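You operate a simulated robot arm through the tools that you are given. There is no shell and no other tool. Be economical: measure what you need, move in short steps, check, and stop when the job is done.

Carry out the task below with a simulated two-armed robot. There is one attempt and no reset: what you move stays moved.

## Task
Level the bench first, then rest the freshly sealed panel on both yellow spacers.
Fine: the panel lies on the turn plate; the spacers go on the green mat; turn the green jack wheel till the bubble stands in the middle; smear nothing: the wet bead takes no touch and no steep tip.

Only the result counts: the job must be done as asked and must still hold three seconds after the hand-in. Knocking over, shifting, dropping, spilling or breaking anything else fails it.

## Robot
Two 7-joint arms with two-finger parallel grippers on one trunk, on a base that drives. Base frame: it is fixed to the floor where the robot stands at the start and does not move with it; the origin is under the middle of the robot, x ahead of it, y to its left, z up. Units: cm, degrees, N and s.
The left shoulder is at the start at [5, 18.7, 101], the right one opposite. With the tool pointing down near the work surface each hand reaches from about 10 to 44 cm from the robot's upright axis, wherever it stands, measured 20 degrees to its own side. Places, roughly: beige panel (18x12x6 cm) [130, 100, 80]; blue jack wheel [80, -10, 80]; green jack wheel [50, 0, 80]; green mat [80, 40, 80]; long grey panel [125, 50, 25]; short grey panel [150, 75, 25]; spirit level [70, 0, 80]; turn plate [70, 20, 80]. Payload 3.43 kg a hand.
The TCP of each hand is the grasp point between the finger pads, 3 cm short of the fingertips. In the tool frame z runs along the fingers and y along their closing line. The gripper opens to 9.4 cm. The fingers are 2.8 cm wide and 1 cm thick; the gripper's body (5 by 9.6 cm) begins 5.5 cm behind the TCP.
Orientation is that of the tool frame in the base frame, as a unit quaternion [x, y, z, w]. With the fingers straight down and closing along the base's y, the tool's x points along the base's -x, its y along +y and its z along -z.

## Interface
- The arms move only by the tool apply_moves. It takes "left_rows", "right_rows" or both (then of equal length, played together; a hand with none holds still); each is a list of rows, each a list of 7 numbers: the turn, a rotation vector about the tool's x, y, z in degrees, then the shift along the tool's x, y, z in cm, then the gripper command, from -1 (shut) to 1 (fully open), values between in proportion. In form: [[wx, wy, wz, dx, dy, dz, jaw], ...]. A call has 1 to 8 rows; each row shifts and turns the commanded pose from where the row before left it, along the tool's axes as they then stand. Rows are played at 5 a second. More than 5 cm and 8.6 degrees between two rows, or a gripper value outside its range, and nothing of the call is played. A pose out of reach is approached as far as the arm can. The call stops where the force on the tool passes 40 N (or 10 N more than at its start, if that is more) or the arm is blocked; 0.2 s more then pass. Each finger travels about 15.3 cm/s and halts on what it meets, pressing with about 35 N; the grip force reading is that of the motor and also rises with nothing between the fingers. The clock runs only during rows and for 0.2 s after the last one: add rows that do not move to give the fingers time. The reply holds the time, the measured pose of the TCP, the force on the tool along the base axes, the opening and the grip force, in the units named above and with some noise, with the torque about the TCP (base axes, N m) and any sound that the robot's microphone picked up.
- Cameras (640 x 400 px; columns grow to the right, rows downward): "scene" is now at [14.15, 4.11, 118.88]; the picture's right is [0.43, -0.90, 0.00], its down [-0.38, -0.18, -0.91] and it looks along [0.82, 0.39, -0.42] (base axes); focal length 214 px, centre (320, 200). "left" rides on the left gripper at [7.6, -1.4, -10.3] in its tool frame; the picture's right is [0.18, 0.98, 0.00], its down [-0.75, 0.14, -0.64] and it looks along [-0.63, 0.12, 0.77] (tool axes); focal length 243 px, centre (320, 200). "right" rides on the right gripper at [7.6, 1.4, -10.2] in its tool frame; the picture's right is [-0.18, 0.98, 0.00], its down [-0.75, -0.14, -0.64] and it looks along [-0.63, -0.12, 0.77] (tool axes); focal length 243 px, centre (320, 200). There is no depth. A picture from a camera that has moved, and an enlarged one, comes with that camera's place and axes in the base frame and with its lens.
- snapshot(camera): a new picture of that camera. The clock stands still meanwhile.
- slide_trunk(by): slides the trunk up (or, below 0, down) by that many cm; the arms and the scene camera ride with it, the base frame stays. It gives what a move gives, with no picture.
- roll_base(legs): drives the robot by 1 to 6 legs, each [ahead, left, turn to the left] in cm, cm and degrees, along the robot's own axes; the way and the turn of a leg run together, so that a leg with both is an arc; at most 150 cm and 180 degrees a leg. The arms and the cameras ride along, it lands a little off, and it stops where it bumps. It gives what a move gives.
- turn_head(pan, tilt): turns the head with the scene camera to pan (to the left, within 80 degrees either way) and tilt (down, from -29 to 69), counted from straight ahead of the robot. It gives what a move gives.
- inspect(camera, box): a new picture of the part [left, top, right, bottom] of that camera's present view, enlarged. The clock stands still meanwhile.
- job_done(): hands the job in; it is judged then, once.

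Work in short steps. Places have to be worked out from the pictures, the camera data and where the tool is seen: move nearer, look again, correct. Check each grasp and each placing, and mend what went wrong. You have 120 turns and 92 pictures in all, those below and enlarged ones among them. Open the grippers and draw the arms clear of the work before you hand the job in, unless the task says otherwise; then end with one line.

The tools are called after ">>>" as a command line: name --argument value ..., lists and objects as JSON in quotes. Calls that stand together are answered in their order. apply_moves: Moves the arms, as the interface text tells. Its arguments: {"type":"object","properties":{"left_rows":{"type":"array","items":{"type":"array","items":{"type":"number"}}},"right_rows":{"type":"array","items":{"type":"array","items":{"type":"number"}}}},"required":[]} The other tools are called the same way: slide_trunk (by) slides the trunk up or down; roll_base (legs) drives the base; turn_head (pan, tilt) turns the head that bears the scene camera; snapshot (camera) takes a picture; inspect (camera, box) takes an enlarged picture of a part of a camera's view; job_done () hands the job in.

At the start:

```text
time: 0.0
left_eef_pos: [27.61, 29.44, 105.87]
left_tool_rot: [0.0, 1.0, 0.0, 0.0]
left_contact_force: [-1.0, 0.1, 0.4]
left_wrist_torque: [0.05, -0.04, 0.0]
left_opening: 9.38
left_gripper_force: 0.1
right_eef_pos: [34.16, -2.1, 109.96]
right_tool_rot: [0.001, 1.0, 0.0, 0.0]
right_contact_force: [0.0, 0.7, 0.4]
right_wrist_torque: [0.03, -0.01, -0.03]
right_opening: 9.39
right_gripper_force: 0.0
trunk travel left (down, up): [-22.5, 20.7]
robot x, y, heading: [-0.08, -0.26, 0.0]
head pan, tilt: [25.6, 24.6]
```

scene: 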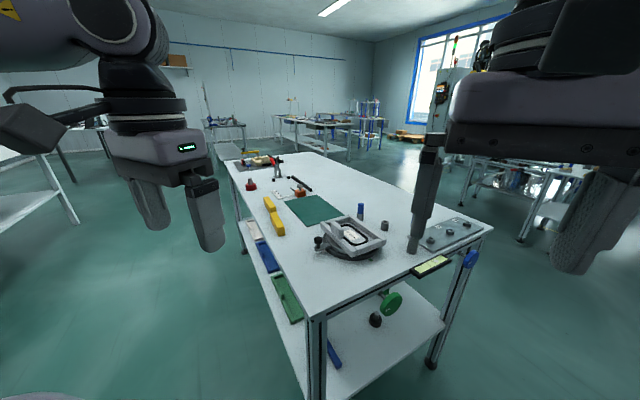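
right: 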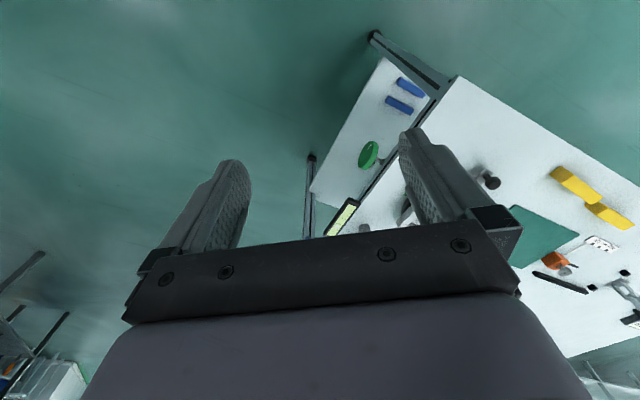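
left: 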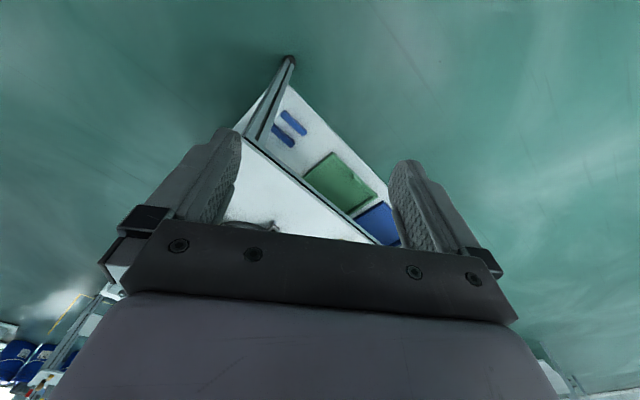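

I start by looking closer at the bench: spirit level, jack wheels and the panel on the turn plate.

>>> inspect --camera "scene" --box '[300, 190, 500, 330]'

>>> inspect --camera "scene" --box '[220, 140, 400, 270]'

```text
2.86 times, centred on (400, 260) of scene
camera zoom: at [14.15, 4.11, 118.88], right [0.43, -0.9, 0.0], down [-0.38, -0.18, -0.91], along [0.82, 0.39, -0.42], focal length 613 px, centre (91, 29)
```

zoom: 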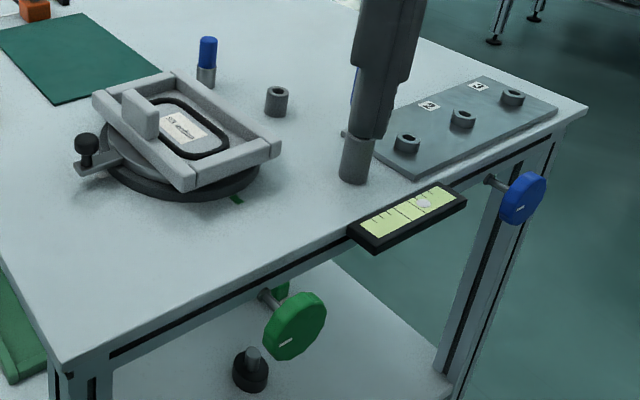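

```text
3.08 times, centred on (310, 205) of scene
camera zoom: at [14.15, 4.11, 118.88], right [0.43, -0.9, 0.0], down [-0.38, -0.18, -0.91], along [0.82, 0.39, -0.42], focal length 660 px, centre (351, 185)
```

zoom: 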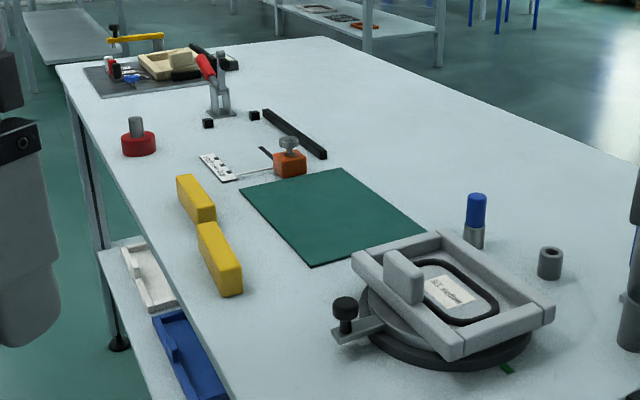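

The bench is turned about 54° to the left of my heading. The green wheel is on its near short edge and the bubble stands to the right. I'll back off a little, turn square to that edge and slide right to stand in front of the wheel.

>>> roll_base --legs '[[-8, 0, 0], [0, 0, 54.5], [0, -32, 0]]'

>>> turn_head --pan 0 --tilt 45

>>> snapshot --camera "scene"

```text
time: 6.5
left_eef_pos: [9.8, 21.39, 105.79]
left_tool_rot: [-0.475, 0.88, 0.0, 0.001]
left_contact_force: [0.9, -0.4, 0.1]
left_wrist_torque: [0.05, 0.0, -0.03]
left_opening: 9.42
left_gripper_force: 0.1
right_eef_pos: [39.74, 9.51, 109.97]
right_tool_rot: [-0.475, 0.88, 0.0, 0.0]
right_contact_force: [0.7, 0.5, 0.5]
right_wrist_torque: [-0.06, 0.01, -0.02]
right_opening: 9.4
right_gripper_force: 0.1
trunk travel left (down, up): [-22.5, 20.7]
robot x, y, heading: [19.35, -17.68, 56.7]
head pan, tilt: [25.6, 24.6]
```

```text
time: 7.5
left_eef_pos: [9.67, 21.55, 105.73]
left_tool_rot: [-0.475, 0.88, 0.0, -0.001]
left_contact_force: [-0.3, -0.4, -0.3]
left_wrist_torque: [0.01, 0.01, 0.01]
left_opening: 9.41
left_gripper_force: 0.1
right_eef_pos: [39.69, 9.57, 109.96]
right_tool_rot: [-0.474, 0.88, -0.001, 0.001]
right_contact_force: [-0.2, 0.0, 0.2]
right_wrist_torque: [0.01, 0.03, 0.01]
right_opening: 9.4
right_gripper_force: 0.0
trunk travel left (down, up): [-22.5, 20.7]
robot x, y, heading: [19.09, -17.93, 56.9]
head pan, tilt: [0.0, 45.0]
```

```text
86 pictures are left
camera scene: at [26.89, -5.9, 115.76], right [0.84, -0.55, 0.0], down [-0.39, -0.59, -0.71], along [0.39, 0.59, -0.71], focal length 214 px, centre (320, 200)
```

scene: 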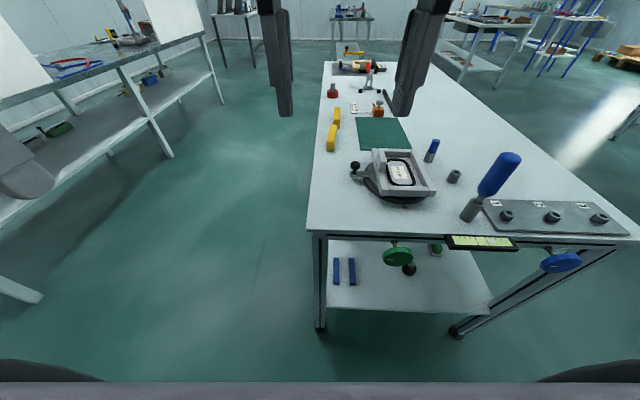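

The robot is now nearly square to the short edge. I'll look closely at the wheel and the vial.

>>> inspect --camera "scene" --box '[370, 210, 530, 310]'

>>> inspect --camera "scene" --box '[310, 90, 470, 210]'

```text
4.00 times, centred on (450, 260) of scene
camera zoom: at [26.89, -5.9, 115.76], right [0.84, -0.55, 0.0], down [-0.39, -0.59, -0.71], along [0.39, 0.59, -0.71], focal length 858 px, centre (-200, -40)
```

zoom: 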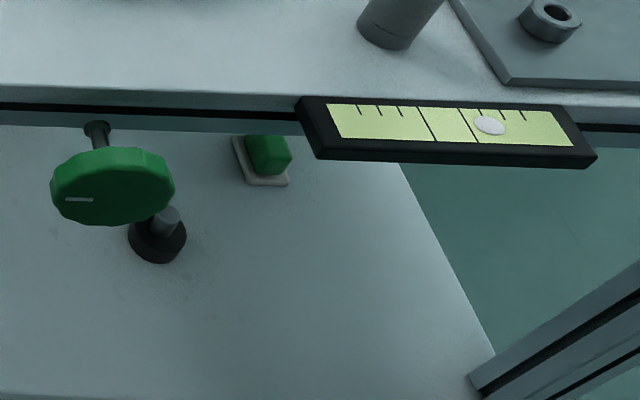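

```text
3.33 times, centred on (390, 150) of scene
camera zoom: at [26.89, -5.9, 115.76], right [0.84, -0.55, 0.0], down [-0.39, -0.59, -0.71], along [0.39, 0.59, -0.71], focal length 715 px, centre (87, 367)
```

zoom: 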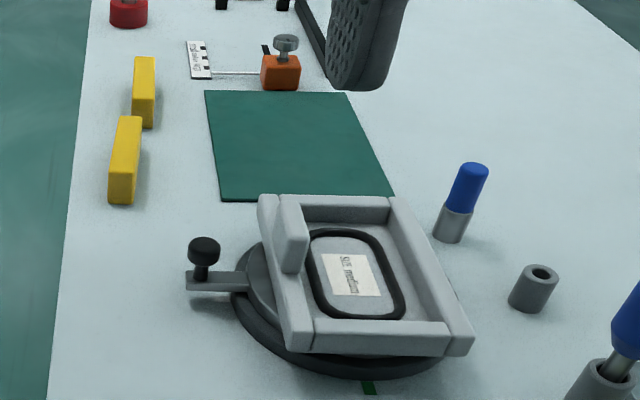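

The wheel (about 6 cm across) is judged to be at (52.6, 4.3, ~76), its axis along the bench's long direction, sticking out of the short edge. I back off for room, lower the trunk, and swing the right tool to horizontal.

>>> roll_base --legs '[[-14, 0, -1.4]]'

>>> slide_trunk --by -12

>>> apply_moves --right_rows '[[0, -8.5, 0, 0, 0, 0, 1], [0, -8.5, 0, 0, 0, 0, 1], [0, -8.5, 0, 0, 0, 0, 1], [0, -8.5, 0, 0, 0, 0, 1], [0, -8.5, 0, 0, 0, 0, 1], [0, -8.5, 0, 0, 0, 0, 1], [0, -8.5, 0, 0, 0, 0, 1], [0, -8.5, 0, 0, 0, 0, 1]]'

```text
time: 8.8
left_eef_pos: [3.05, 10.25, 105.84]
left_tool_rot: [-0.465, 0.885, 0.001, 0.0]
left_contact_force: [-0.3, 0.7, 0.4]
left_wrist_torque: [0.01, 0.04, -0.02]
left_opening: 9.42
left_gripper_force: 0.0
right_eef_pos: [32.72, -2.2, 109.94]
right_tool_rot: [-0.464, 0.886, 0.0, 0.0]
right_contact_force: [0.1, -1.5, 0.2]
right_wrist_torque: [-0.01, -0.02, -0.02]
right_opening: 9.4
right_gripper_force: 0.2
trunk travel left (down, up): [-22.5, 20.7]
robot x, y, heading: [11.66, -29.07, 55.6]
head pan, tilt: [0.0, 45.0]
```

```text
time: 10.3
left_eef_pos: [2.98, 10.4, 93.79]
left_tool_rot: [-0.465, 0.885, 0.0, 0.0]
left_contact_force: [0.2, 0.6, 0.7]
left_wrist_torque: [0.0, 0.01, 0.0]
left_opening: 9.42
left_gripper_force: 0.2
right_eef_pos: [32.76, -2.27, 98.06]
right_tool_rot: [-0.464, 0.886, 0.0, 0.001]
right_contact_force: [-0.2, -0.1, 0.4]
right_wrist_torque: [0.0, -0.02, 0.0]
right_opening: 9.4
right_gripper_force: 0.2
trunk travel left (down, up): [-10.5, 32.7]
robot x, y, heading: [11.56, -28.92, 55.3]
head pan, tilt: [0.0, 45.0]
```

```text
time: 12.0
left_eef_pos: [3.06, 10.43, 93.96]
left_tool_rot: [-0.465, 0.885, 0.0, 0.0]
left_contact_force: [0.0, -0.1, 0.4]
left_wrist_torque: [0.05, 0.02, -0.01]
left_opening: 9.39
left_gripper_force: 0.0
right_eef_pos: [35.82, 0.3, 101.31]
right_tool_rot: [-0.302, 0.812, 0.253, 0.429]
right_contact_force: [-0.1, 1.2, -0.7]
right_wrist_torque: [-0.02, 0.03, -0.01]
right_opening: 9.42
right_gripper_force: 0.1
trunk travel left (down, up): [-10.5, 32.7]
robot x, y, heading: [11.42, -28.95, 55.5]
head pan, tilt: [0.0, 45.0]
stopped in row 8 (right hand): the arm was blocked; the commanded pose is now the measured one
```

The arm stopped at about 60° pitch, probably a joint limit this high up. I'll first carry the hand down and right toward a point in front of the wheel, then finish the pitch.

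>>> apply_moves --right_rows '[[0, 0, 0, 2.8, -1.6, 2.1, 1], [0, 0, 0, 2.8, -1.6, 2.1, 1], [0, 0, 0, 2.8, -1.6, 2.1, 1], [0, 0, 0, 2.8, -1.6, 2.1, 1], [0, 0, 0, 2.8, -1.6, 2.1, 1], [0, 0, 0, 2.8, -1.6, 2.1, 1], [0, 0, 0, 2.8, -1.6, 2.1, 1]]'

>>> apply_moves --right_rows '[[0, -7.5, 0, 0, 0, 0, 1], [0, -7.5, 0, 0, 0, 0, 1], [0, -7.5, 0, 0, 0, 0, 1], [0, -7.5, 0, 0, 0, 0, 1]]'

```text
time: 13.6
left_eef_pos: [3.0, 10.36, 93.82]
left_tool_rot: [-0.465, 0.885, 0.0, 0.0]
left_contact_force: [-0.5, -0.3, 0.4]
left_wrist_torque: [0.01, 0.0, 0.02]
left_opening: 9.4
left_gripper_force: 0.2
right_eef_pos: [43.22, -3.08, 74.96]
right_tool_rot: [-0.314, 0.807, 0.251, 0.434]
right_contact_force: [-0.1, -0.4, -0.2]
right_wrist_torque: [-0.02, 0.03, 0.01]
right_opening: 9.4
right_gripper_force: 0.2
trunk travel left (down, up): [-10.5, 32.7]
robot x, y, heading: [11.82, -29.23, 55.3]
head pan, tilt: [0.0, 45.0]
```

```text
time: 14.6
left_eef_pos: [2.98, 10.42, 93.72]
left_tool_rot: [-0.466, 0.885, 0.0, 0.0]
left_contact_force: [0.0, -0.1, 0.8]
left_wrist_torque: [0.0, 0.02, 0.0]
left_opening: 9.39
left_gripper_force: 0.1
right_eef_pos: [43.37, -3.0, 75.25]
right_tool_rot: [-0.236, 0.667, 0.323, 0.628]
right_contact_force: [0.4, 0.1, -0.6]
right_wrist_torque: [-0.02, -0.01, 0.02]
right_opening: 9.4
right_gripper_force: 0.0
trunk travel left (down, up): [-10.5, 32.7]
robot x, y, heading: [11.69, -28.85, 55.5]
head pan, tilt: [0.0, 45.0]
```

The tool is horizontal, but its yaw is about 9° short; I correct that and look.

>>> apply_moves --right_rows '[[-4.4, 0, 0, 0, 0, 0, 1], [-4.4, 0, 0, 0, 0, 0, 1]]'

>>> snapshot --camera "right"

>>> inspect --camera "scene" --box '[340, 160, 500, 260]'

```text
time: 15.2
left_eef_pos: [2.98, 10.43, 93.78]
left_tool_rot: [-0.464, 0.886, 0.0, 0.0]
left_contact_force: [-0.4, 0.7, 0.2]
left_wrist_torque: [0.02, 0.01, -0.02]
left_opening: 9.42
left_gripper_force: 0.0
right_eef_pos: [42.96, -2.48, 75.87]
right_tool_rot: [-0.286, 0.642, 0.371, 0.607]
right_contact_force: [-0.5, -0.1, -0.6]
right_wrist_torque: [0.02, -0.05, -0.05]
right_opening: 9.38
right_gripper_force: 0.1
right hand out of reach, approached as far as the arm can: row 2
trunk travel left (down, up): [-10.5, 32.7]
robot x, y, heading: [11.6, -29.2, 55.6]
head pan, tilt: [0.0, 45.0]
```

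```text
83 pictures are left
camera right: at [35.15, -9.39, 68.46], right [-0.79, 0.54, 0.31], down [-0.17, -0.67, 0.72], along [0.59, 0.51, 0.62], focal length 243 px, centre (320, 200)
```

right: 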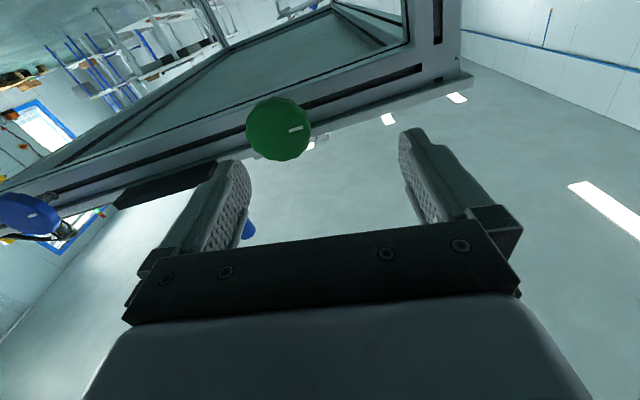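

```text
4.00 times, centred on (420, 210) of scene
camera zoom: at [19.53, -17.43, 103.75], right [0.82, -0.57, 0.0], down [-0.4, -0.58, -0.71], along [0.4, 0.58, -0.71], focal length 858 px, centre (-80, 160)
```

zoom: 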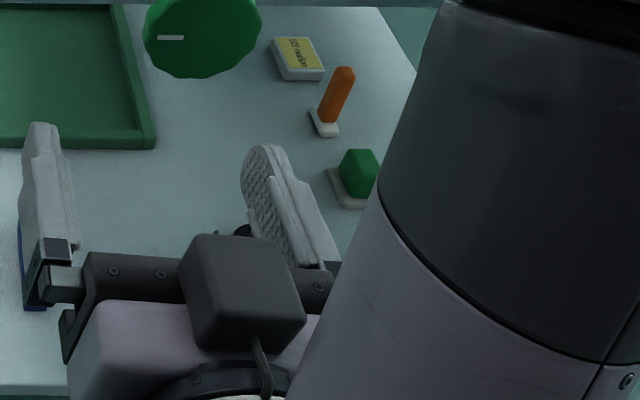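

The pictures place the wheel's front face at about (52.7, 4.4, 76.4). I shift the hand about 4 cm right and 1 cm up onto the axis, then half-way forward, and check.

>>> apply_moves --right_rows '[[0, 0, 0, -0.5, -2, 0, 1], [0, 0, 0, -0.5, -2, 0, 1], [0, 0, 0, 0, 0, 2.5, 1], [0, 0, 0, 0, 0, 2.5, 1]]'

>>> snapshot --camera "right"

```text
time: 16.2
left_eef_pos: [2.99, 10.37, 93.75]
left_tool_rot: [-0.464, 0.886, 0.0, -0.001]
left_contact_force: [1.0, -0.2, 0.0]
left_wrist_torque: [0.01, 0.03, -0.02]
left_opening: 9.41
left_gripper_force: 0.1
right_eef_pos: [47.24, 1.17, 78.6]
right_tool_rot: [-0.286, 0.641, 0.371, 0.608]
right_contact_force: [0.9, -0.9, -0.3]
right_wrist_torque: [0.02, -0.01, 0.04]
right_opening: 9.4
right_gripper_force: 0.1
right hand out of reach, approached as far as the arm can: row 1, 2, 3, 4
trunk travel left (down, up): [-10.5, 32.7]
robot x, y, heading: [11.79, -29.1, 55.4]
head pan, tilt: [0.0, 45.0]
```

```text
81 pictures are left
camera right: at [39.52, -5.64, 71.23], right [-0.78, 0.54, 0.31], down [-0.18, -0.67, 0.72], along [0.6, 0.51, 0.62], focal length 243 px, centre (320, 200)
```

right: 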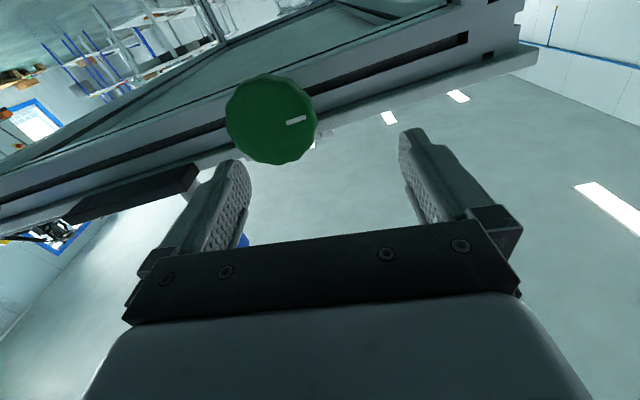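

The hand rose to z 78.6 because of a joint limit. Lowering the trunk will ease the arm's pose.

>>> slide_trunk --by -8

>>> apply_moves --right_rows '[[0, 0, 0, -2, -1, 0, 1], [0, 0, 0, -2, -1, 0, 1], [0, 0, 0, -1, 0, 0, 1]]'

```text
time: 17.4
left_eef_pos: [2.9, 10.42, 85.81]
left_tool_rot: [-0.465, 0.885, -0.001, 0.001]
left_contact_force: [0.3, 0.3, 0.0]
left_wrist_torque: [-0.02, -0.01, 0.02]
left_opening: 9.41
left_gripper_force: 0.0
right_eef_pos: [47.27, 1.39, 70.7]
right_tool_rot: [-0.284, 0.642, 0.372, 0.608]
right_contact_force: [-0.4, 1.0, -0.4]
right_wrist_torque: [0.04, 0.02, 0.0]
right_opening: 9.42
right_gripper_force: 0.0
trunk travel left (down, up): [-2.5, 40.7]
robot x, y, heading: [11.47, -28.76, 55.4]
head pan, tilt: [0.0, 45.0]
```

```text
time: 18.2
left_eef_pos: [3.06, 10.37, 85.74]
left_tool_rot: [-0.465, 0.885, 0.0, 0.0]
left_contact_force: [0.1, 0.2, 1.0]
left_wrist_torque: [-0.02, -0.02, 0.04]
left_opening: 9.39
left_gripper_force: 0.1
right_eef_pos: [48.97, -0.35, 75.56]
right_tool_rot: [-0.284, 0.642, 0.371, 0.608]
right_contact_force: [-0.5, 0.0, -0.1]
right_wrist_torque: [0.01, 0.0, 0.02]
right_opening: 9.39
right_gripper_force: 0.0
right hand out of reach, approached as far as the arm can: row 2
trunk travel left (down, up): [-2.5, 40.7]
robot x, y, heading: [11.43, -29.19, 55.4]
head pan, tilt: [0.0, 45.0]
```

Now nearly on the axis, 6 cm short. I advance 5 cm while rising 0.8 cm, then look.

>>> apply_moves --right_rows '[[0, 0, 0, -0.4, -0.2, 1.5, 1], [0, 0, 0, -0.4, -0.2, 1.7, 1], [0, 0, 0, 0, 0, 1.7, 1]]'

>>> snapshot --camera "right"

>>> snapshot --camera "scene"

```text
time: 19.0
left_eef_pos: [3.07, 10.46, 85.73]
left_tool_rot: [-0.465, 0.885, -0.001, 0.0]
left_contact_force: [-0.6, 0.7, -0.2]
left_wrist_torque: [-0.02, 0.0, -0.02]
left_opening: 9.37
left_gripper_force: 0.1
right_eef_pos: [51.15, 3.73, 76.78]
right_tool_rot: [-0.283, 0.643, 0.37, 0.608]
right_contact_force: [-0.6, -0.4, 0.5]
right_wrist_torque: [0.02, 0.0, -0.03]
right_opening: 9.41
right_gripper_force: 0.0
right hand out of reach, approached as far as the arm can: row 2, 3
trunk travel left (down, up): [-2.5, 40.7]
robot x, y, heading: [11.53, -28.97, 55.2]
head pan, tilt: [0.0, 45.0]
```

```text
80 pictures are left
camera right: at [43.33, -3.1, 69.34], right [-0.78, 0.54, 0.31], down [-0.18, -0.67, 0.72], along [0.6, 0.51, 0.62], focal length 243 px, centre (320, 200)
```

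right: 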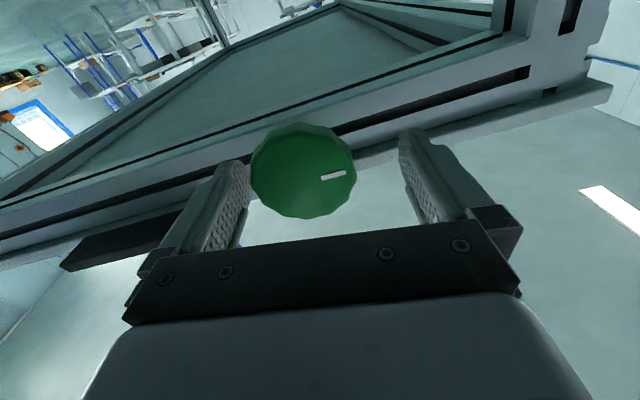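

```text
79 pictures are left
camera scene: at [19.53, -17.43, 95.75], right [0.82, -0.57, 0.0], down [-0.4, -0.58, -0.71], along [0.4, 0.58, -0.71], focal length 214 px, centre (320, 200)
```

scene: 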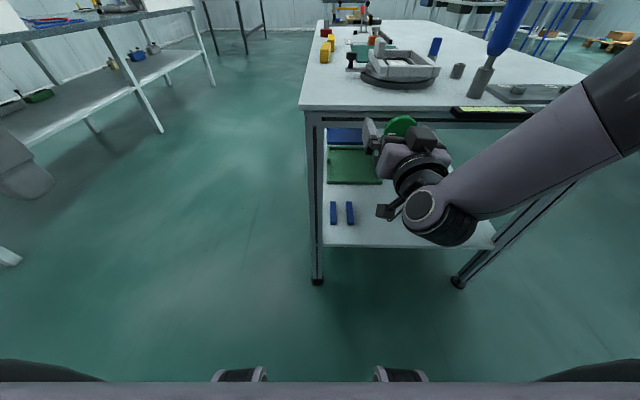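

The hand is around the wheel's front, 0.8 cm too far left and 1.4 cm short. I correct this and look once more before closing.

>>> apply_moves --right_rows '[[0, 0, 0, 0.2, -0.8, 0, 1], [0, 0, 0, 0, 0, 0.7, 1], [0, 0, 0, 0, 0, 0, 1]]'

>>> inspect --camera "right" --box '[180, 80, 480, 260]'

>>> inspect --camera "scene" --box '[340, 70, 560, 200]'

```text
time: 19.8
left_eef_pos: [3.01, 10.36, 85.72]
left_tool_rot: [-0.465, 0.885, 0.0, 0.0]
left_contact_force: [0.0, 0.5, 0.0]
left_wrist_torque: [0.01, 0.01, 0.01]
left_opening: 9.42
left_gripper_force: 0.1
right_eef_pos: [51.34, 4.45, 76.82]
right_tool_rot: [-0.284, 0.644, 0.369, 0.607]
right_contact_force: [0.6, 0.4, -0.1]
right_wrist_torque: [0.03, 0.0, 0.0]
right_opening: 9.38
right_gripper_force: 0.1
right hand out of reach, approached as far as the arm can: row 1
trunk travel left (down, up): [-2.5, 40.7]
robot x, y, heading: [11.72, -28.99, 55.3]
head pan, tilt: [0.0, 45.0]
```

```text
2.13 times, centred on (330, 170) of right
camera zoom: at [43.63, -2.45, 69.42], right [-0.78, 0.54, 0.31], down [-0.18, -0.67, 0.72], along [0.6, 0.51, 0.62], focal length 518 px, centre (299, 264)
```

zoom: 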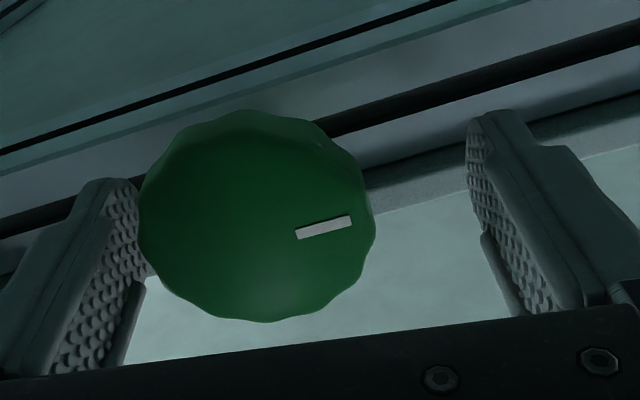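

```text
2.91 times, centred on (450, 135) of scene
camera zoom: at [19.53, -17.43, 95.75], right [0.82, -0.57, 0.0], down [-0.4, -0.58, -0.71], along [0.4, 0.58, -0.71], focal length 624 px, centre (-58, 389)
```

zoom: 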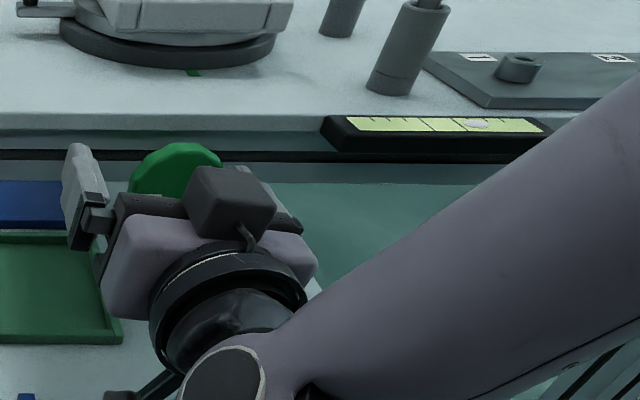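

The wheel touches nothing yet but sits close to the right-hand finger, and the arm can't go further right. I'll retract, shift the base right 9 cm for an easier arm pose, and bring the hand back left.

>>> apply_moves --right_rows '[[0, 0, 0, 0, 0, -2.5, 1], [0, 0, 0, 0, 0, -2.5, 1]]'

>>> roll_base --legs '[[0, -9, 0]]'

>>> apply_moves --right_rows '[[0, 0, 0, 0, 2, 0, 1], [0, 0, 0, 0.3, 2, 0, 1], [0, 0, 0, 0.3, 2, 0, 1], [0, 0, 0, 0.3, 2, 0, 1]]'

>>> snapshot --camera "right"

```text
time: 20.4
left_eef_pos: [3.11, 10.43, 85.95]
left_tool_rot: [-0.464, 0.886, 0.0, 0.001]
left_contact_force: [1.1, 0.2, 0.2]
left_wrist_torque: [0.01, 0.01, -0.01]
left_opening: 9.42
left_gripper_force: 0.1
right_eef_pos: [48.64, 0.42, 76.89]
right_tool_rot: [-0.284, 0.642, 0.371, 0.608]
right_contact_force: [0.6, -0.6, -0.7]
right_wrist_torque: [0.0, -0.02, -0.04]
right_opening: 9.39
right_gripper_force: 0.0
trunk travel left (down, up): [-2.5, 40.7]
robot x, y, heading: [11.46, -29.38, 55.4]
head pan, tilt: [0.0, 45.0]
```

```text
time: 21.8
left_eef_pos: [10.5, 5.26, 85.84]
left_tool_rot: [-0.465, 0.885, 0.0, 0.001]
left_contact_force: [-0.3, 0.3, 0.4]
left_wrist_torque: [-0.01, 0.01, 0.02]
left_opening: 9.41
left_gripper_force: 0.1
right_eef_pos: [56.16, -4.7, 76.93]
right_tool_rot: [-0.285, 0.641, 0.372, 0.607]
right_contact_force: [0.3, 0.1, 0.6]
right_wrist_torque: [-0.03, 0.01, 0.01]
right_opening: 9.41
right_gripper_force: 0.1
trunk travel left (down, up): [-2.5, 40.7]
robot x, y, heading: [19.34, -33.9, 55.4]
head pan, tilt: [0.0, 45.0]
```

```text
time: 22.8
left_eef_pos: [10.34, 5.23, 85.89]
left_tool_rot: [-0.466, 0.885, -0.001, 0.0]
left_contact_force: [-0.6, -0.3, -0.1]
left_wrist_torque: [0.0, 0.01, 0.0]
left_opening: 9.39
left_gripper_force: 0.0
right_eef_pos: [49.37, -0.12, 76.8]
right_tool_rot: [-0.284, 0.642, 0.371, 0.608]
right_contact_force: [-0.4, 0.5, 0.4]
right_wrist_torque: [-0.02, -0.03, 0.0]
right_opening: 9.41
right_gripper_force: 0.1
trunk travel left (down, up): [-2.5, 40.7]
robot x, y, heading: [18.91, -34.31, 55.5]
head pan, tilt: [0.0, 45.0]
```

```text
76 pictures are left
camera right: at [41.56, -7.01, 69.26], right [-0.78, 0.54, 0.31], down [-0.17, -0.67, 0.72], along [0.6, 0.51, 0.62], focal length 243 px, centre (320, 200)
```

right: 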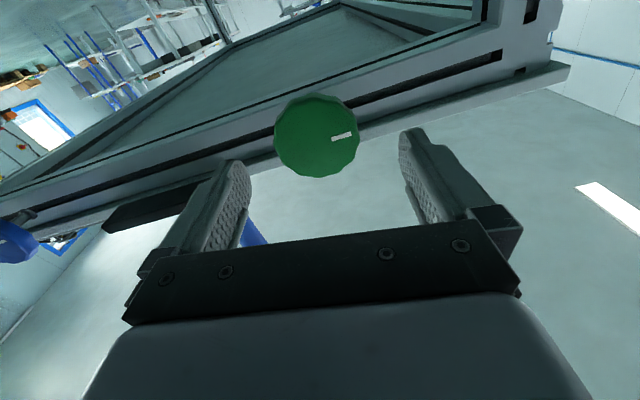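

Reach is fine now. The wheel is 5.4 cm ahead, laterally centred and 0.4 cm lower. I advance 4.6 cm and close gently.

>>> apply_moves --right_rows '[[0, 0, 0, 0.4, -0.1, 1.5, 1], [0, 0, 0, 0, 0, 1.5, 1], [0, 0, 0, 0, 0, 1.6, 1], [0, 0, 0, 0, 0, 0, 1]]'

>>> snapshot --camera "right"

```text
time: 23.8
left_eef_pos: [10.44, 5.25, 85.93]
left_tool_rot: [-0.465, 0.885, 0.001, 0.0]
left_contact_force: [1.0, -0.1, 0.3]
left_wrist_torque: [0.0, -0.01, 0.01]
left_opening: 9.39
left_gripper_force: 0.0
right_eef_pos: [51.94, 3.5, 76.69]
right_tool_rot: [-0.285, 0.642, 0.372, 0.607]
right_contact_force: [0.4, 0.1, 1.1]
right_wrist_torque: [0.03, 0.0, 0.0]
right_opening: 9.4
right_gripper_force: 0.1
trunk travel left (down, up): [-2.5, 40.7]
robot x, y, heading: [19.22, -34.16, 55.5]
head pan, tilt: [0.0, 45.0]
```

```text
75 pictures are left
camera right: at [44.2, -3.31, 69.27], right [-0.78, 0.54, 0.31], down [-0.17, -0.67, 0.72], along [0.6, 0.51, 0.62], focal length 243 px, centre (320, 200)
```

right: 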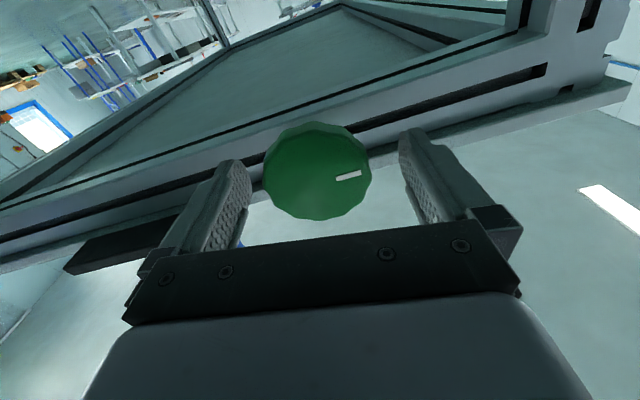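

The wheel is between the fingers and well centred. I close on it.

>>> apply_moves --right_rows '[[0, 0, 0, 0, 0, 0, 0.4], [0, 0, 0, 0, 0, 0, 0.3], [0, 0, 0, 0, 0, 0, 0.1], [0, 0, 0, 0, 0, 0, -0.3], [0, 0, 0, 0, 0, 0, -1]]'

>>> snapshot --camera "right"

>>> inspect --camera "scene" --box '[340, 70, 560, 200]'

```text
time: 25.0
left_eef_pos: [10.46, 5.21, 85.81]
left_tool_rot: [-0.465, 0.885, -0.001, -0.001]
left_contact_force: [-0.5, -0.1, 0.1]
left_wrist_torque: [-0.01, 0.02, -0.01]
left_opening: 9.39
left_gripper_force: 0.0
right_eef_pos: [52.06, 3.48, 76.62]
right_tool_rot: [-0.283, 0.643, 0.37, 0.608]
right_contact_force: [8.3, -7.0, -5.9]
right_wrist_torque: [0.18, -0.17, -0.27]
right_opening: 5.68
right_gripper_force: 45.5
trunk travel left (down, up): [-2.5, 40.7]
robot x, y, heading: [18.85, -33.94, 55.6]
head pan, tilt: [0.0, 45.0]
```

```text
74 pictures are left
camera right: at [44.3, -3.37, 69.2], right [-0.78, 0.54, 0.31], down [-0.18, -0.67, 0.72], along [0.6, 0.51, 0.62], focal length 243 px, centre (320, 200)
```

right: 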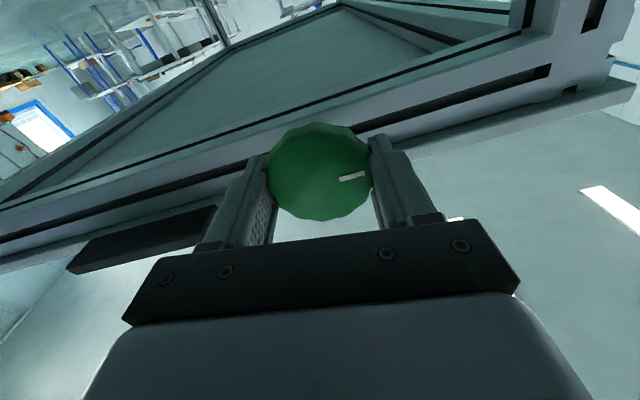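

```text
2.91 times, centred on (450, 135) of scene
camera zoom: at [27.03, -22.57, 95.74], right [0.82, -0.57, 0.0], down [-0.4, -0.58, -0.71], along [0.4, 0.58, -0.71], focal length 624 px, centre (-58, 389)
```

zoom: 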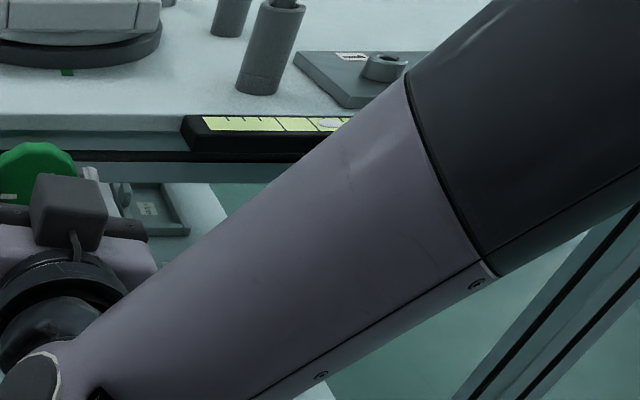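

Gripped (5.7 cm). I turn it about 24° about the tool axis and watch the bubble.

>>> apply_moves --right_rows '[[0, 0, 6, 0, 0, 0, -1], [0, 0, 6, 0, 0, 0, -1], [0, 0, 6, 0, 0, 0, -1], [0, 0, 6, 0, 0, 0, -1]]'

>>> inspect --camera "scene" --box '[390, 90, 490, 150]'

```text
time: 26.0
left_eef_pos: [10.41, 5.24, 85.88]
left_tool_rot: [-0.465, 0.885, 0.0, -0.001]
left_contact_force: [-0.4, 0.1, -0.4]
left_wrist_torque: [-0.01, -0.01, -0.01]
left_opening: 9.41
left_gripper_force: 0.1
right_eef_pos: [52.13, 3.62, 76.56]
right_tool_rot: [-0.143, 0.688, 0.489, 0.516]
right_contact_force: [1.9, -16.4, -8.6]
right_wrist_torque: [0.09, -0.07, -0.86]
right_opening: 5.66
right_gripper_force: 45.2
trunk travel left (down, up): [-2.5, 40.7]
robot x, y, heading: [18.54, -34.13, 55.3]
head pan, tilt: [0.0, 45.0]
```

```text
6.40 times, centred on (440, 120) of scene
camera zoom: at [27.0, -22.61, 95.76], right [0.82, -0.57, 0.0], down [-0.4, -0.58, -0.71], along [0.4, 0.58, -0.71], focal length 1373 px, centre (-448, 712)
```

zoom: 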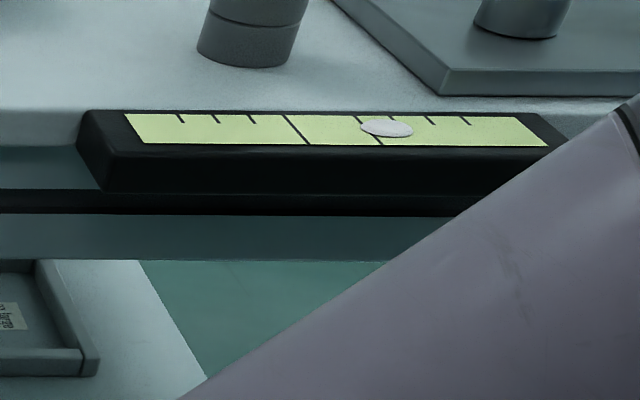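

The direction is right: the bubble went from about 1.05 to 0.71 line spacings right of middle. Roughly 50° more is needed, so I turn a further 30° and check.

>>> apply_moves --right_rows '[[0, 0, 6, 0, 0, 0, -1], [0, 0, 6, 0, 0, 0, -1], [0, 0, 6, 0, 0, 0, -1], [0, 0, 6, 0, 0, 0, -1], [0, 0, 6, 0, 0, 0, -1]]'

>>> inspect --camera "scene" --box '[390, 90, 490, 150]'

```text
time: 27.2
left_eef_pos: [10.42, 5.2, 85.83]
left_tool_rot: [-0.466, 0.885, 0.0, 0.0]
left_contact_force: [0.0, -0.3, 0.6]
left_wrist_torque: [0.02, -0.01, -0.03]
left_opening: 9.39
left_gripper_force: 0.1
right_eef_pos: [52.03, 3.58, 76.53]
right_tool_rot: [0.039, 0.702, 0.606, 0.371]
right_contact_force: [1.7, -15.0, -12.8]
right_wrist_torque: [0.36, -0.32, -0.63]
right_opening: 5.65
right_gripper_force: 44.9
trunk travel left (down, up): [-2.5, 40.7]
robot x, y, heading: [18.91, -34.18, 55.3]
head pan, tilt: [0.0, 45.0]
```

```text
6.40 times, centred on (440, 120) of scene
camera zoom: at [27.01, -22.59, 95.74], right [0.82, -0.57, 0.0], down [-0.4, -0.58, -0.71], along [0.4, 0.58, -0.71], focal length 1373 px, centre (-448, 712)
```

zoom: 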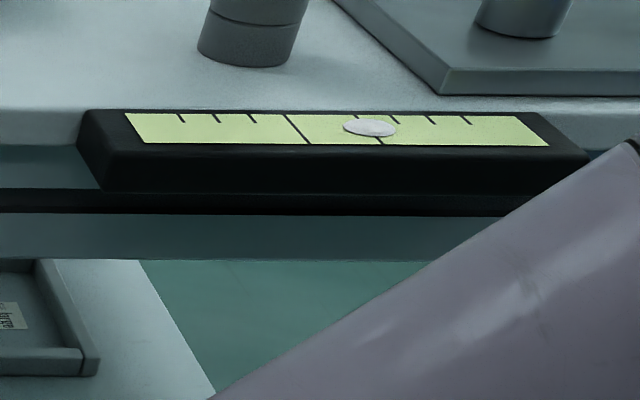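

The bubble is at 370 and the middle at 332, so it needs more turning: 40° further.

>>> apply_moves --right_rows '[[0, 0, 7, 0, 0, 0, -1], [0, 0, 7, 0, 0, 0, -1], [0, 0, 7, 0, 0, 0, -1], [0, 0, 7, 0, 0, 0, -1], [0, 0, 7, 0, 0, 0, -1], [0, 0, 5, 0, 0, 0, -1]]'

>>> inspect --camera "scene" --box '[390, 90, 490, 150]'

```text
time: 28.6
left_eef_pos: [10.39, 5.09, 85.97]
left_tool_rot: [-0.466, 0.885, 0.0, 0.0]
left_contact_force: [0.2, 0.1, 0.1]
left_wrist_torque: [-0.01, -0.01, 0.0]
left_opening: 9.4
left_gripper_force: 0.0
right_eef_pos: [52.11, 3.62, 76.58]
right_tool_rot: [0.276, 0.647, 0.697, 0.142]
right_contact_force: [0.0, -18.9, -19.6]
right_wrist_torque: [0.54, -0.37, 0.4]
right_opening: 5.67
right_gripper_force: 44.9
trunk travel left (down, up): [-2.5, 40.7]
robot x, y, heading: [19.03, -33.97, 55.6]
head pan, tilt: [0.0, 45.0]
```

```text
6.40 times, centred on (440, 120) of scene
camera zoom: at [27.03, -22.58, 95.73], right [0.82, -0.57, 0.0], down [-0.4, -0.58, -0.71], along [0.4, 0.58, -0.71], focal length 1373 px, centre (-448, 712)
```

zoom: 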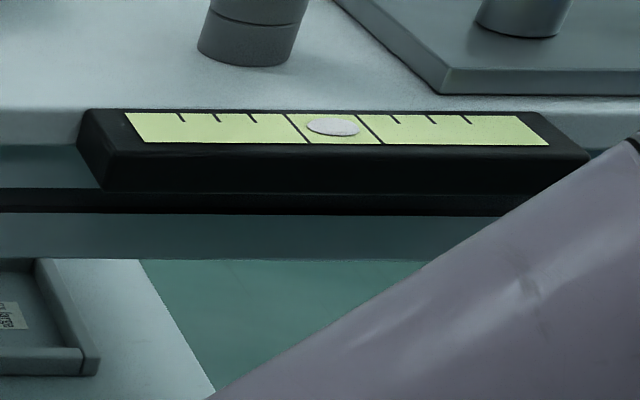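

The bubble now stands in the middle. I wait a moment, open the fingers, wait again and re-check for lag.

>>> apply_moves --right_rows '[[0, 0, 0, 0, 0, 0, -1], [0, 0, 0, 0, 0, 0, 0.3], [0, 0, 0, 0, 0, 0, 0.7], [0, 0, 0, 0, 0, 0, 1], [0, 0, 0, 0, 0, 0, 1], [0, 0, 0, 0, 0, 0, 1]]'

>>> inspect --camera "scene" --box '[400, 100, 480, 145]'

```text
time: 30.0
left_eef_pos: [10.39, 5.31, 85.84]
left_tool_rot: [-0.465, 0.885, -0.001, 0.0]
left_contact_force: [0.3, -0.2, 0.4]
left_wrist_torque: [0.03, 0.03, -0.01]
left_opening: 9.4
left_gripper_force: 0.1
right_eef_pos: [52.15, 3.54, 76.72]
right_tool_rot: [0.276, 0.646, 0.697, 0.143]
right_contact_force: [0.1, 0.6, 0.1]
right_wrist_torque: [0.0, 0.02, -0.02]
right_opening: 9.41
right_gripper_force: 0.1
trunk travel left (down, up): [-2.5, 40.7]
robot x, y, heading: [18.91, -34.07, 55.1]
head pan, tilt: [0.0, 45.0]
```

```text
8.00 times, centred on (440, 122) of scene
camera zoom: at [26.96, -22.55, 95.75], right [0.82, -0.57, 0.0], down [-0.4, -0.58, -0.71], along [0.4, 0.58, -0.71], focal length 1716 px, centre (-640, 820)
```

zoom: 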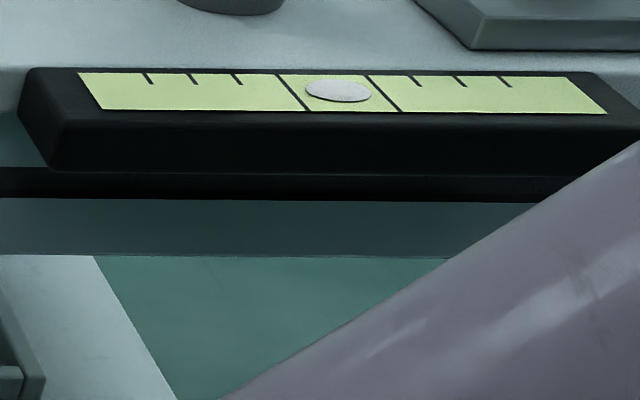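

The bubble is centred (338 vs. 337). I draw the hand back and roll it back.

>>> apply_moves --right_rows '[[0, 0, 0, 0, 0, -3, 1], [0, 0, 0, 0, 0, -3, 1], [0, 0, 0, 0, 0, -3, 1]]'

>>> roll_base --legs '[[-12, 0, 0]]'

>>> apply_moves --right_rows '[[0, 0, -8.5, 0, 0, 0, 1], [0, 0, -8.5, 0, 0, 0, 1], [0, 0, -8.5, 0, 0, 0, 1], [0, 0, -8.5, 0, 0, 0, 1], [0, 0, -8.5, 0, 0, 0, 1], [0, 0, -8.5, 0, 0, 0, 1], [0, 0, -8.5, 0, 0, 0, 1], [0, 0, -8.5, 0, 0, 0, 1]]'

>>> apply_moves --right_rows '[[0, 0, -8.5, 0, 0, 0, 1], [0, 0, -8.5, 0, 0, 0, 1], [0, 0, -8.5, 0, 0, 0, 1], [0, 0, -7, 0, 0, 0, 1]]'

>>> slide_trunk --by 25

```text
time: 30.8
left_eef_pos: [10.47, 5.18, 85.8]
left_tool_rot: [-0.465, 0.885, 0.0, 0.0]
left_contact_force: [-0.2, 0.8, 0.4]
left_wrist_torque: [-0.04, 0.02, -0.07]
left_opening: 9.44
left_gripper_force: 0.0
right_eef_pos: [47.0, -3.67, 76.44]
right_tool_rot: [0.276, 0.646, 0.698, 0.142]
right_contact_force: [-0.3, 0.7, 0.0]
right_wrist_torque: [-0.05, 0.0, -0.01]
right_opening: 9.38
right_gripper_force: 0.0
trunk travel left (down, up): [-2.5, 40.7]
robot x, y, heading: [19.03, -34.19, 55.6]
head pan, tilt: [0.0, 45.0]
```

```text
time: 32.1
left_eef_pos: [3.39, -4.69, 85.81]
left_tool_rot: [-0.468, 0.884, 0.0, 0.0]
left_contact_force: [-0.2, 0.1, 0.1]
left_wrist_torque: [-0.02, 0.02, -0.02]
left_opening: 9.38
left_gripper_force: 0.1
right_eef_pos: [40.05, -13.59, 76.53]
right_tool_rot: [0.273, 0.647, 0.698, 0.141]
right_contact_force: [0.1, 0.2, 0.9]
right_wrist_torque: [0.03, 0.02, 0.03]
right_opening: 9.39
right_gripper_force: 0.0
trunk travel left (down, up): [-2.5, 40.7]
robot x, y, heading: [12.16, -44.37, 55.6]
head pan, tilt: [0.0, 45.0]
```

```text
time: 33.9
left_eef_pos: [3.49, -4.73, 85.8]
left_tool_rot: [-0.467, 0.884, 0.0, 0.0]
left_contact_force: [0.0, -0.6, -1.4]
left_wrist_torque: [0.01, 0.0, 0.04]
left_opening: 9.4
left_gripper_force: 0.0
right_eef_pos: [40.05, -13.75, 76.4]
right_tool_rot: [-0.135, 0.689, 0.499, 0.508]
right_contact_force: [1.2, 0.4, -0.4]
right_wrist_torque: [0.01, 0.02, 0.05]
right_opening: 9.39
right_gripper_force: 0.1
trunk travel left (down, up): [-2.5, 40.7]
robot x, y, heading: [12.22, -44.32, 55.9]
head pan, tilt: [0.0, 45.0]
```

```text
time: 34.9
left_eef_pos: [3.39, -4.71, 85.91]
left_tool_rot: [-0.467, 0.884, 0.0, -0.001]
left_contact_force: [-0.1, 0.6, 0.0]
left_wrist_torque: [0.03, 0.01, 0.01]
left_opening: 9.4
left_gripper_force: 0.0
right_eef_pos: [39.91, -13.65, 76.5]
right_tool_rot: [-0.322, 0.624, 0.337, 0.627]
right_contact_force: [0.3, -0.8, -0.6]
right_wrist_torque: [0.0, 0.0, -0.02]
right_opening: 9.4
right_gripper_force: 0.1
trunk travel left (down, up): [-2.5, 40.7]
robot x, y, heading: [12.26, -44.14, 55.7]
head pan, tilt: [0.0, 45.0]
```

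```text
time: 37.5
left_eef_pos: [3.43, -4.84, 110.79]
left_tool_rot: [-0.467, 0.884, 0.0, 0.0]
left_contact_force: [0.0, -0.8, -0.1]
left_wrist_torque: [0.0, -0.02, 0.0]
left_opening: 9.38
left_gripper_force: 0.1
right_eef_pos: [40.08, -13.54, 101.34]
right_tool_rot: [-0.322, 0.624, 0.337, 0.627]
right_contact_force: [0.3, -1.0, 0.5]
right_wrist_torque: [0.04, 0.01, 0.0]
right_opening: 9.37
right_gripper_force: 0.1
trunk travel left (down, up): [-27.5, 15.7]
robot x, y, heading: [12.03, -44.2, 55.7]
head pan, tilt: [0.0, 45.0]
```

Levelled. Next I point the right tool down again and look down at the robot's own front to judge how close it may drive to the bench.

>>> apply_moves --right_rows '[[0, 8.5, 0, 0, 0, 0, 1], [0, 8.5, 0, 0, 0, 0, 1], [0, 8.5, 0, 0, 0, 0, 1], [0, 8.5, 0, 0, 0, 0, 1], [0, 8.5, 0, 0, 0, 0, 1], [0, 8.5, 0, 0, 0, 0, 1], [0, 8.5, 0, 0, 0, 0, 1], [0, 8.5, 0, 0, 0, 0, 1]]'

>>> apply_moves --right_rows '[[0, 8, 0, 0, 0, 0, 1], [0, 8, 0, 0, 0, 0, 1], [0, 6.8, 0, 0, 0, 0, 1]]'

>>> turn_head --pan 0 --tilt 69

>>> snapshot --camera "scene"

```text
time: 39.2
left_eef_pos: [3.43, -4.79, 110.88]
left_tool_rot: [-0.467, 0.884, 0.0, 0.0]
left_contact_force: [-0.4, 0.3, -0.2]
left_wrist_torque: [-0.03, -0.02, 0.04]
left_opening: 9.38
left_gripper_force: 0.1
right_eef_pos: [40.02, -13.79, 101.38]
right_tool_rot: [-0.456, 0.868, 0.099, 0.169]
right_contact_force: [-0.4, -0.9, -0.4]
right_wrist_torque: [0.0, -0.02, 0.01]
right_opening: 9.38
right_gripper_force: 0.1
trunk travel left (down, up): [-27.5, 15.7]
robot x, y, heading: [12.28, -44.03, 55.6]
head pan, tilt: [0.0, 45.0]
```

```text
time: 40.0
left_eef_pos: [3.45, -4.77, 110.84]
left_tool_rot: [-0.467, 0.884, 0.0, 0.0]
left_contact_force: [0.7, -0.1, 0.1]
left_wrist_torque: [0.0, -0.03, 0.01]
left_opening: 9.36
left_gripper_force: 0.0
right_eef_pos: [39.97, -13.7, 101.38]
right_tool_rot: [-0.466, 0.885, 0.006, -0.005]
right_contact_force: [-0.8, -0.1, 0.1]
right_wrist_torque: [-0.01, 0.02, 0.01]
right_opening: 9.42
right_gripper_force: 0.1
trunk travel left (down, up): [-27.5, 15.7]
robot x, y, heading: [12.37, -44.09, 55.6]
head pan, tilt: [0.0, 45.0]
```

```text
time: 40.9
left_eef_pos: [3.48, -4.8, 110.82]
left_tool_rot: [-0.467, 0.884, 0.0, 0.0]
left_contact_force: [0.2, 0.3, 0.2]
left_wrist_torque: [-0.01, 0.01, 0.02]
left_opening: 9.4
left_gripper_force: 0.1
right_eef_pos: [39.99, -13.65, 101.43]
right_tool_rot: [-0.467, 0.884, 0.008, -0.004]
right_contact_force: [0.1, -0.1, -0.2]
right_wrist_torque: [0.02, 0.02, -0.01]
right_opening: 9.4
right_gripper_force: 0.1
trunk travel left (down, up): [-27.5, 15.7]
robot x, y, heading: [12.34, -44.21, 55.9]
head pan, tilt: [0.0, 68.8]
```

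```text
68 pictures are left
camera scene: at [18.65, -34.59, 117.87], right [0.83, -0.56, 0.0], down [-0.53, -0.77, -0.36], along [0.2, 0.3, -0.93], focal length 214 px, centre (320, 200)
```

scene: 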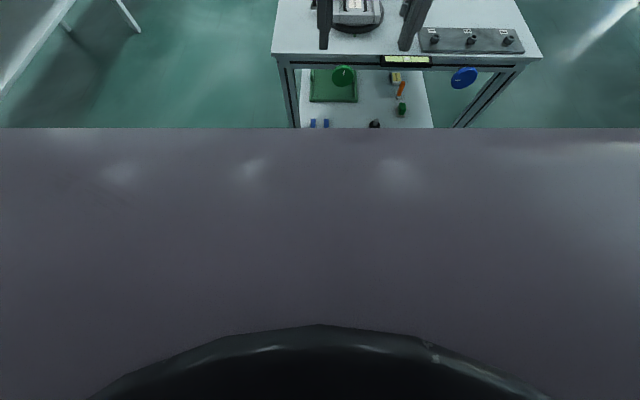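

The chest blocks that view. I tip the left hand's camera back toward the base to see the chassis footprint.

>>> apply_moves --left_rows '[[0, 8.5, 0, 0, 0, 0, 1], [0, 8.5, 0, 0, 0, 0, 1], [0, 8.5, 0, 0, 0, 0, 1], [0, 8.5, 0, 0, 0, 0, 1], [0, 8.5, 0, 0, 0, 0, 1], [0, 8.5, 0, 0, 0, 0, 1]]'

>>> snapshot --camera "left"

```text
time: 42.3
left_eef_pos: [3.44, -6.16, 108.34]
left_tool_rot: [-0.422, 0.798, -0.202, -0.381]
left_contact_force: [0.4, -0.3, 0.1]
left_wrist_torque: [0.02, -0.01, -0.03]
left_opening: 9.43
left_gripper_force: 0.0
left hand out of reach, approached as far as the arm can: row 6
right_eef_pos: [39.95, -13.82, 101.39]
right_tool_rot: [-0.466, 0.885, 0.007, -0.004]
right_contact_force: [0.4, -0.4, 0.6]
right_wrist_torque: [0.02, 0.0, 0.0]
right_opening: 9.4
right_gripper_force: 0.1
trunk travel left (down, up): [-27.5, 15.7]
robot x, y, heading: [12.32, -44.25, 55.8]
head pan, tilt: [0.0, 68.8]
```

```text
67 pictures are left
camera left: at [6.48, -4.31, 120.66], right [-0.88, 0.46, 0.14], down [0.43, 0.88, -0.18], along [-0.21, -0.1, -0.97], focal length 243 px, centre (320, 200)
```

left: 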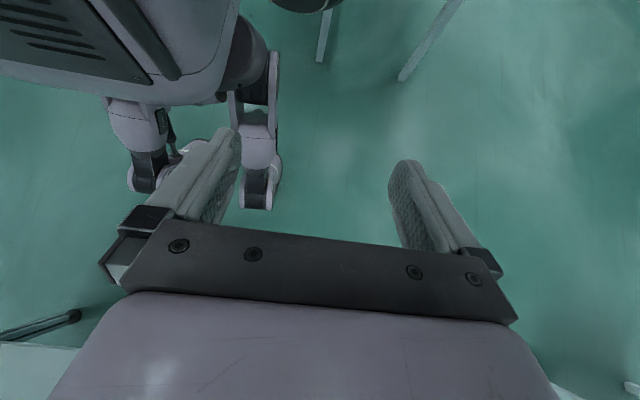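

The chassis reaches only about 15–20 cm ahead of the axis, so I can come close to the bench. I restore the left hand and drive around to the bench's left long side.

>>> apply_moves --left_rows '[[0, -8.5, 0, 0, 0, 0, 1], [0, -8.5, 0, 0, 0, 0, 1], [0, -8.5, 0, 0, 0, 0, 1], [0, -8.5, 0, 0, 0, 0, 1], [0, -8.5, 0, 0, 0, 0, 1], [0, -6, 0, 0, 0, 0, 1]]'

>>> roll_base --legs '[[0, 64, 0], [97, 0, 0], [0, 0, -90]]'

>>> turn_head --pan 0 --tilt 45

>>> snapshot --camera "scene"

```text
time: 43.7
left_eef_pos: [3.38, -6.12, 108.26]
left_tool_rot: [-0.467, 0.884, -0.01, -0.018]
left_contact_force: [0.2, 0.3, 0.2]
left_wrist_torque: [0.03, -0.01, -0.03]
left_opening: 9.41
left_gripper_force: 0.0
right_eef_pos: [40.02, -13.84, 101.42]
right_tool_rot: [-0.465, 0.885, 0.007, -0.004]
right_contact_force: [-1.1, -0.4, -0.3]
right_wrist_torque: [-0.04, -0.02, -0.02]
right_opening: 9.39
right_gripper_force: 0.0
trunk travel left (down, up): [-27.5, 15.7]
robot x, y, heading: [12.43, -44.2, 55.5]
head pan, tilt: [0.0, 68.8]
```

```text
time: 58.3
left_eef_pos: [52.2, 79.19, 108.29]
left_tool_rot: [0.309, 0.951, 0.006, -0.021]
left_contact_force: [0.7, 0.4, 0.3]
left_wrist_torque: [0.0, 0.02, -0.01]
left_opening: 9.39
left_gripper_force: 0.0
right_eef_pos: [43.46, 42.76, 101.48]
right_tool_rot: [0.31, 0.951, 0.009, 0.003]
right_contact_force: [-0.3, -0.7, 0.7]
right_wrist_torque: [-0.03, 0.01, 0.03]
right_opening: 9.39
right_gripper_force: 0.0
trunk travel left (down, up): [-27.5, 15.7]
robot x, y, heading: [14.1, 71.61, -35.8]
head pan, tilt: [0.0, 68.8]
```

```text
time: 59.2
left_eef_pos: [52.01, 79.21, 108.25]
left_tool_rot: [0.309, 0.951, 0.007, -0.021]
left_contact_force: [-0.5, -0.4, 0.0]
left_wrist_torque: [0.0, 0.0, -0.02]
left_opening: 9.39
left_gripper_force: 0.0
right_eef_pos: [43.32, 42.78, 101.44]
right_tool_rot: [0.311, 0.951, 0.009, 0.004]
right_contact_force: [0.7, -1.1, 0.6]
right_wrist_torque: [0.02, 0.0, -0.01]
right_opening: 9.4
right_gripper_force: 0.0
trunk travel left (down, up): [-27.5, 15.7]
robot x, y, heading: [13.99, 71.2, -36.0]
head pan, tilt: [0.0, 45.0]
```

```text
66 pictures are left
camera scene: at [25.03, 63.36, 120.74], right [-0.59, -0.81, 0.0], down [-0.57, 0.42, -0.71], along [0.57, -0.42, -0.71], focal length 214 px, centre (320, 200)
```

scene: 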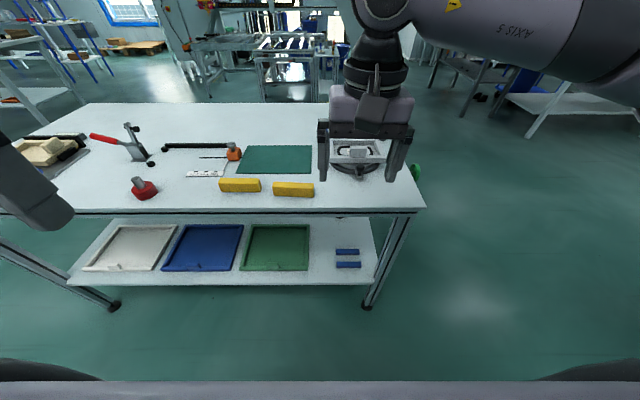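

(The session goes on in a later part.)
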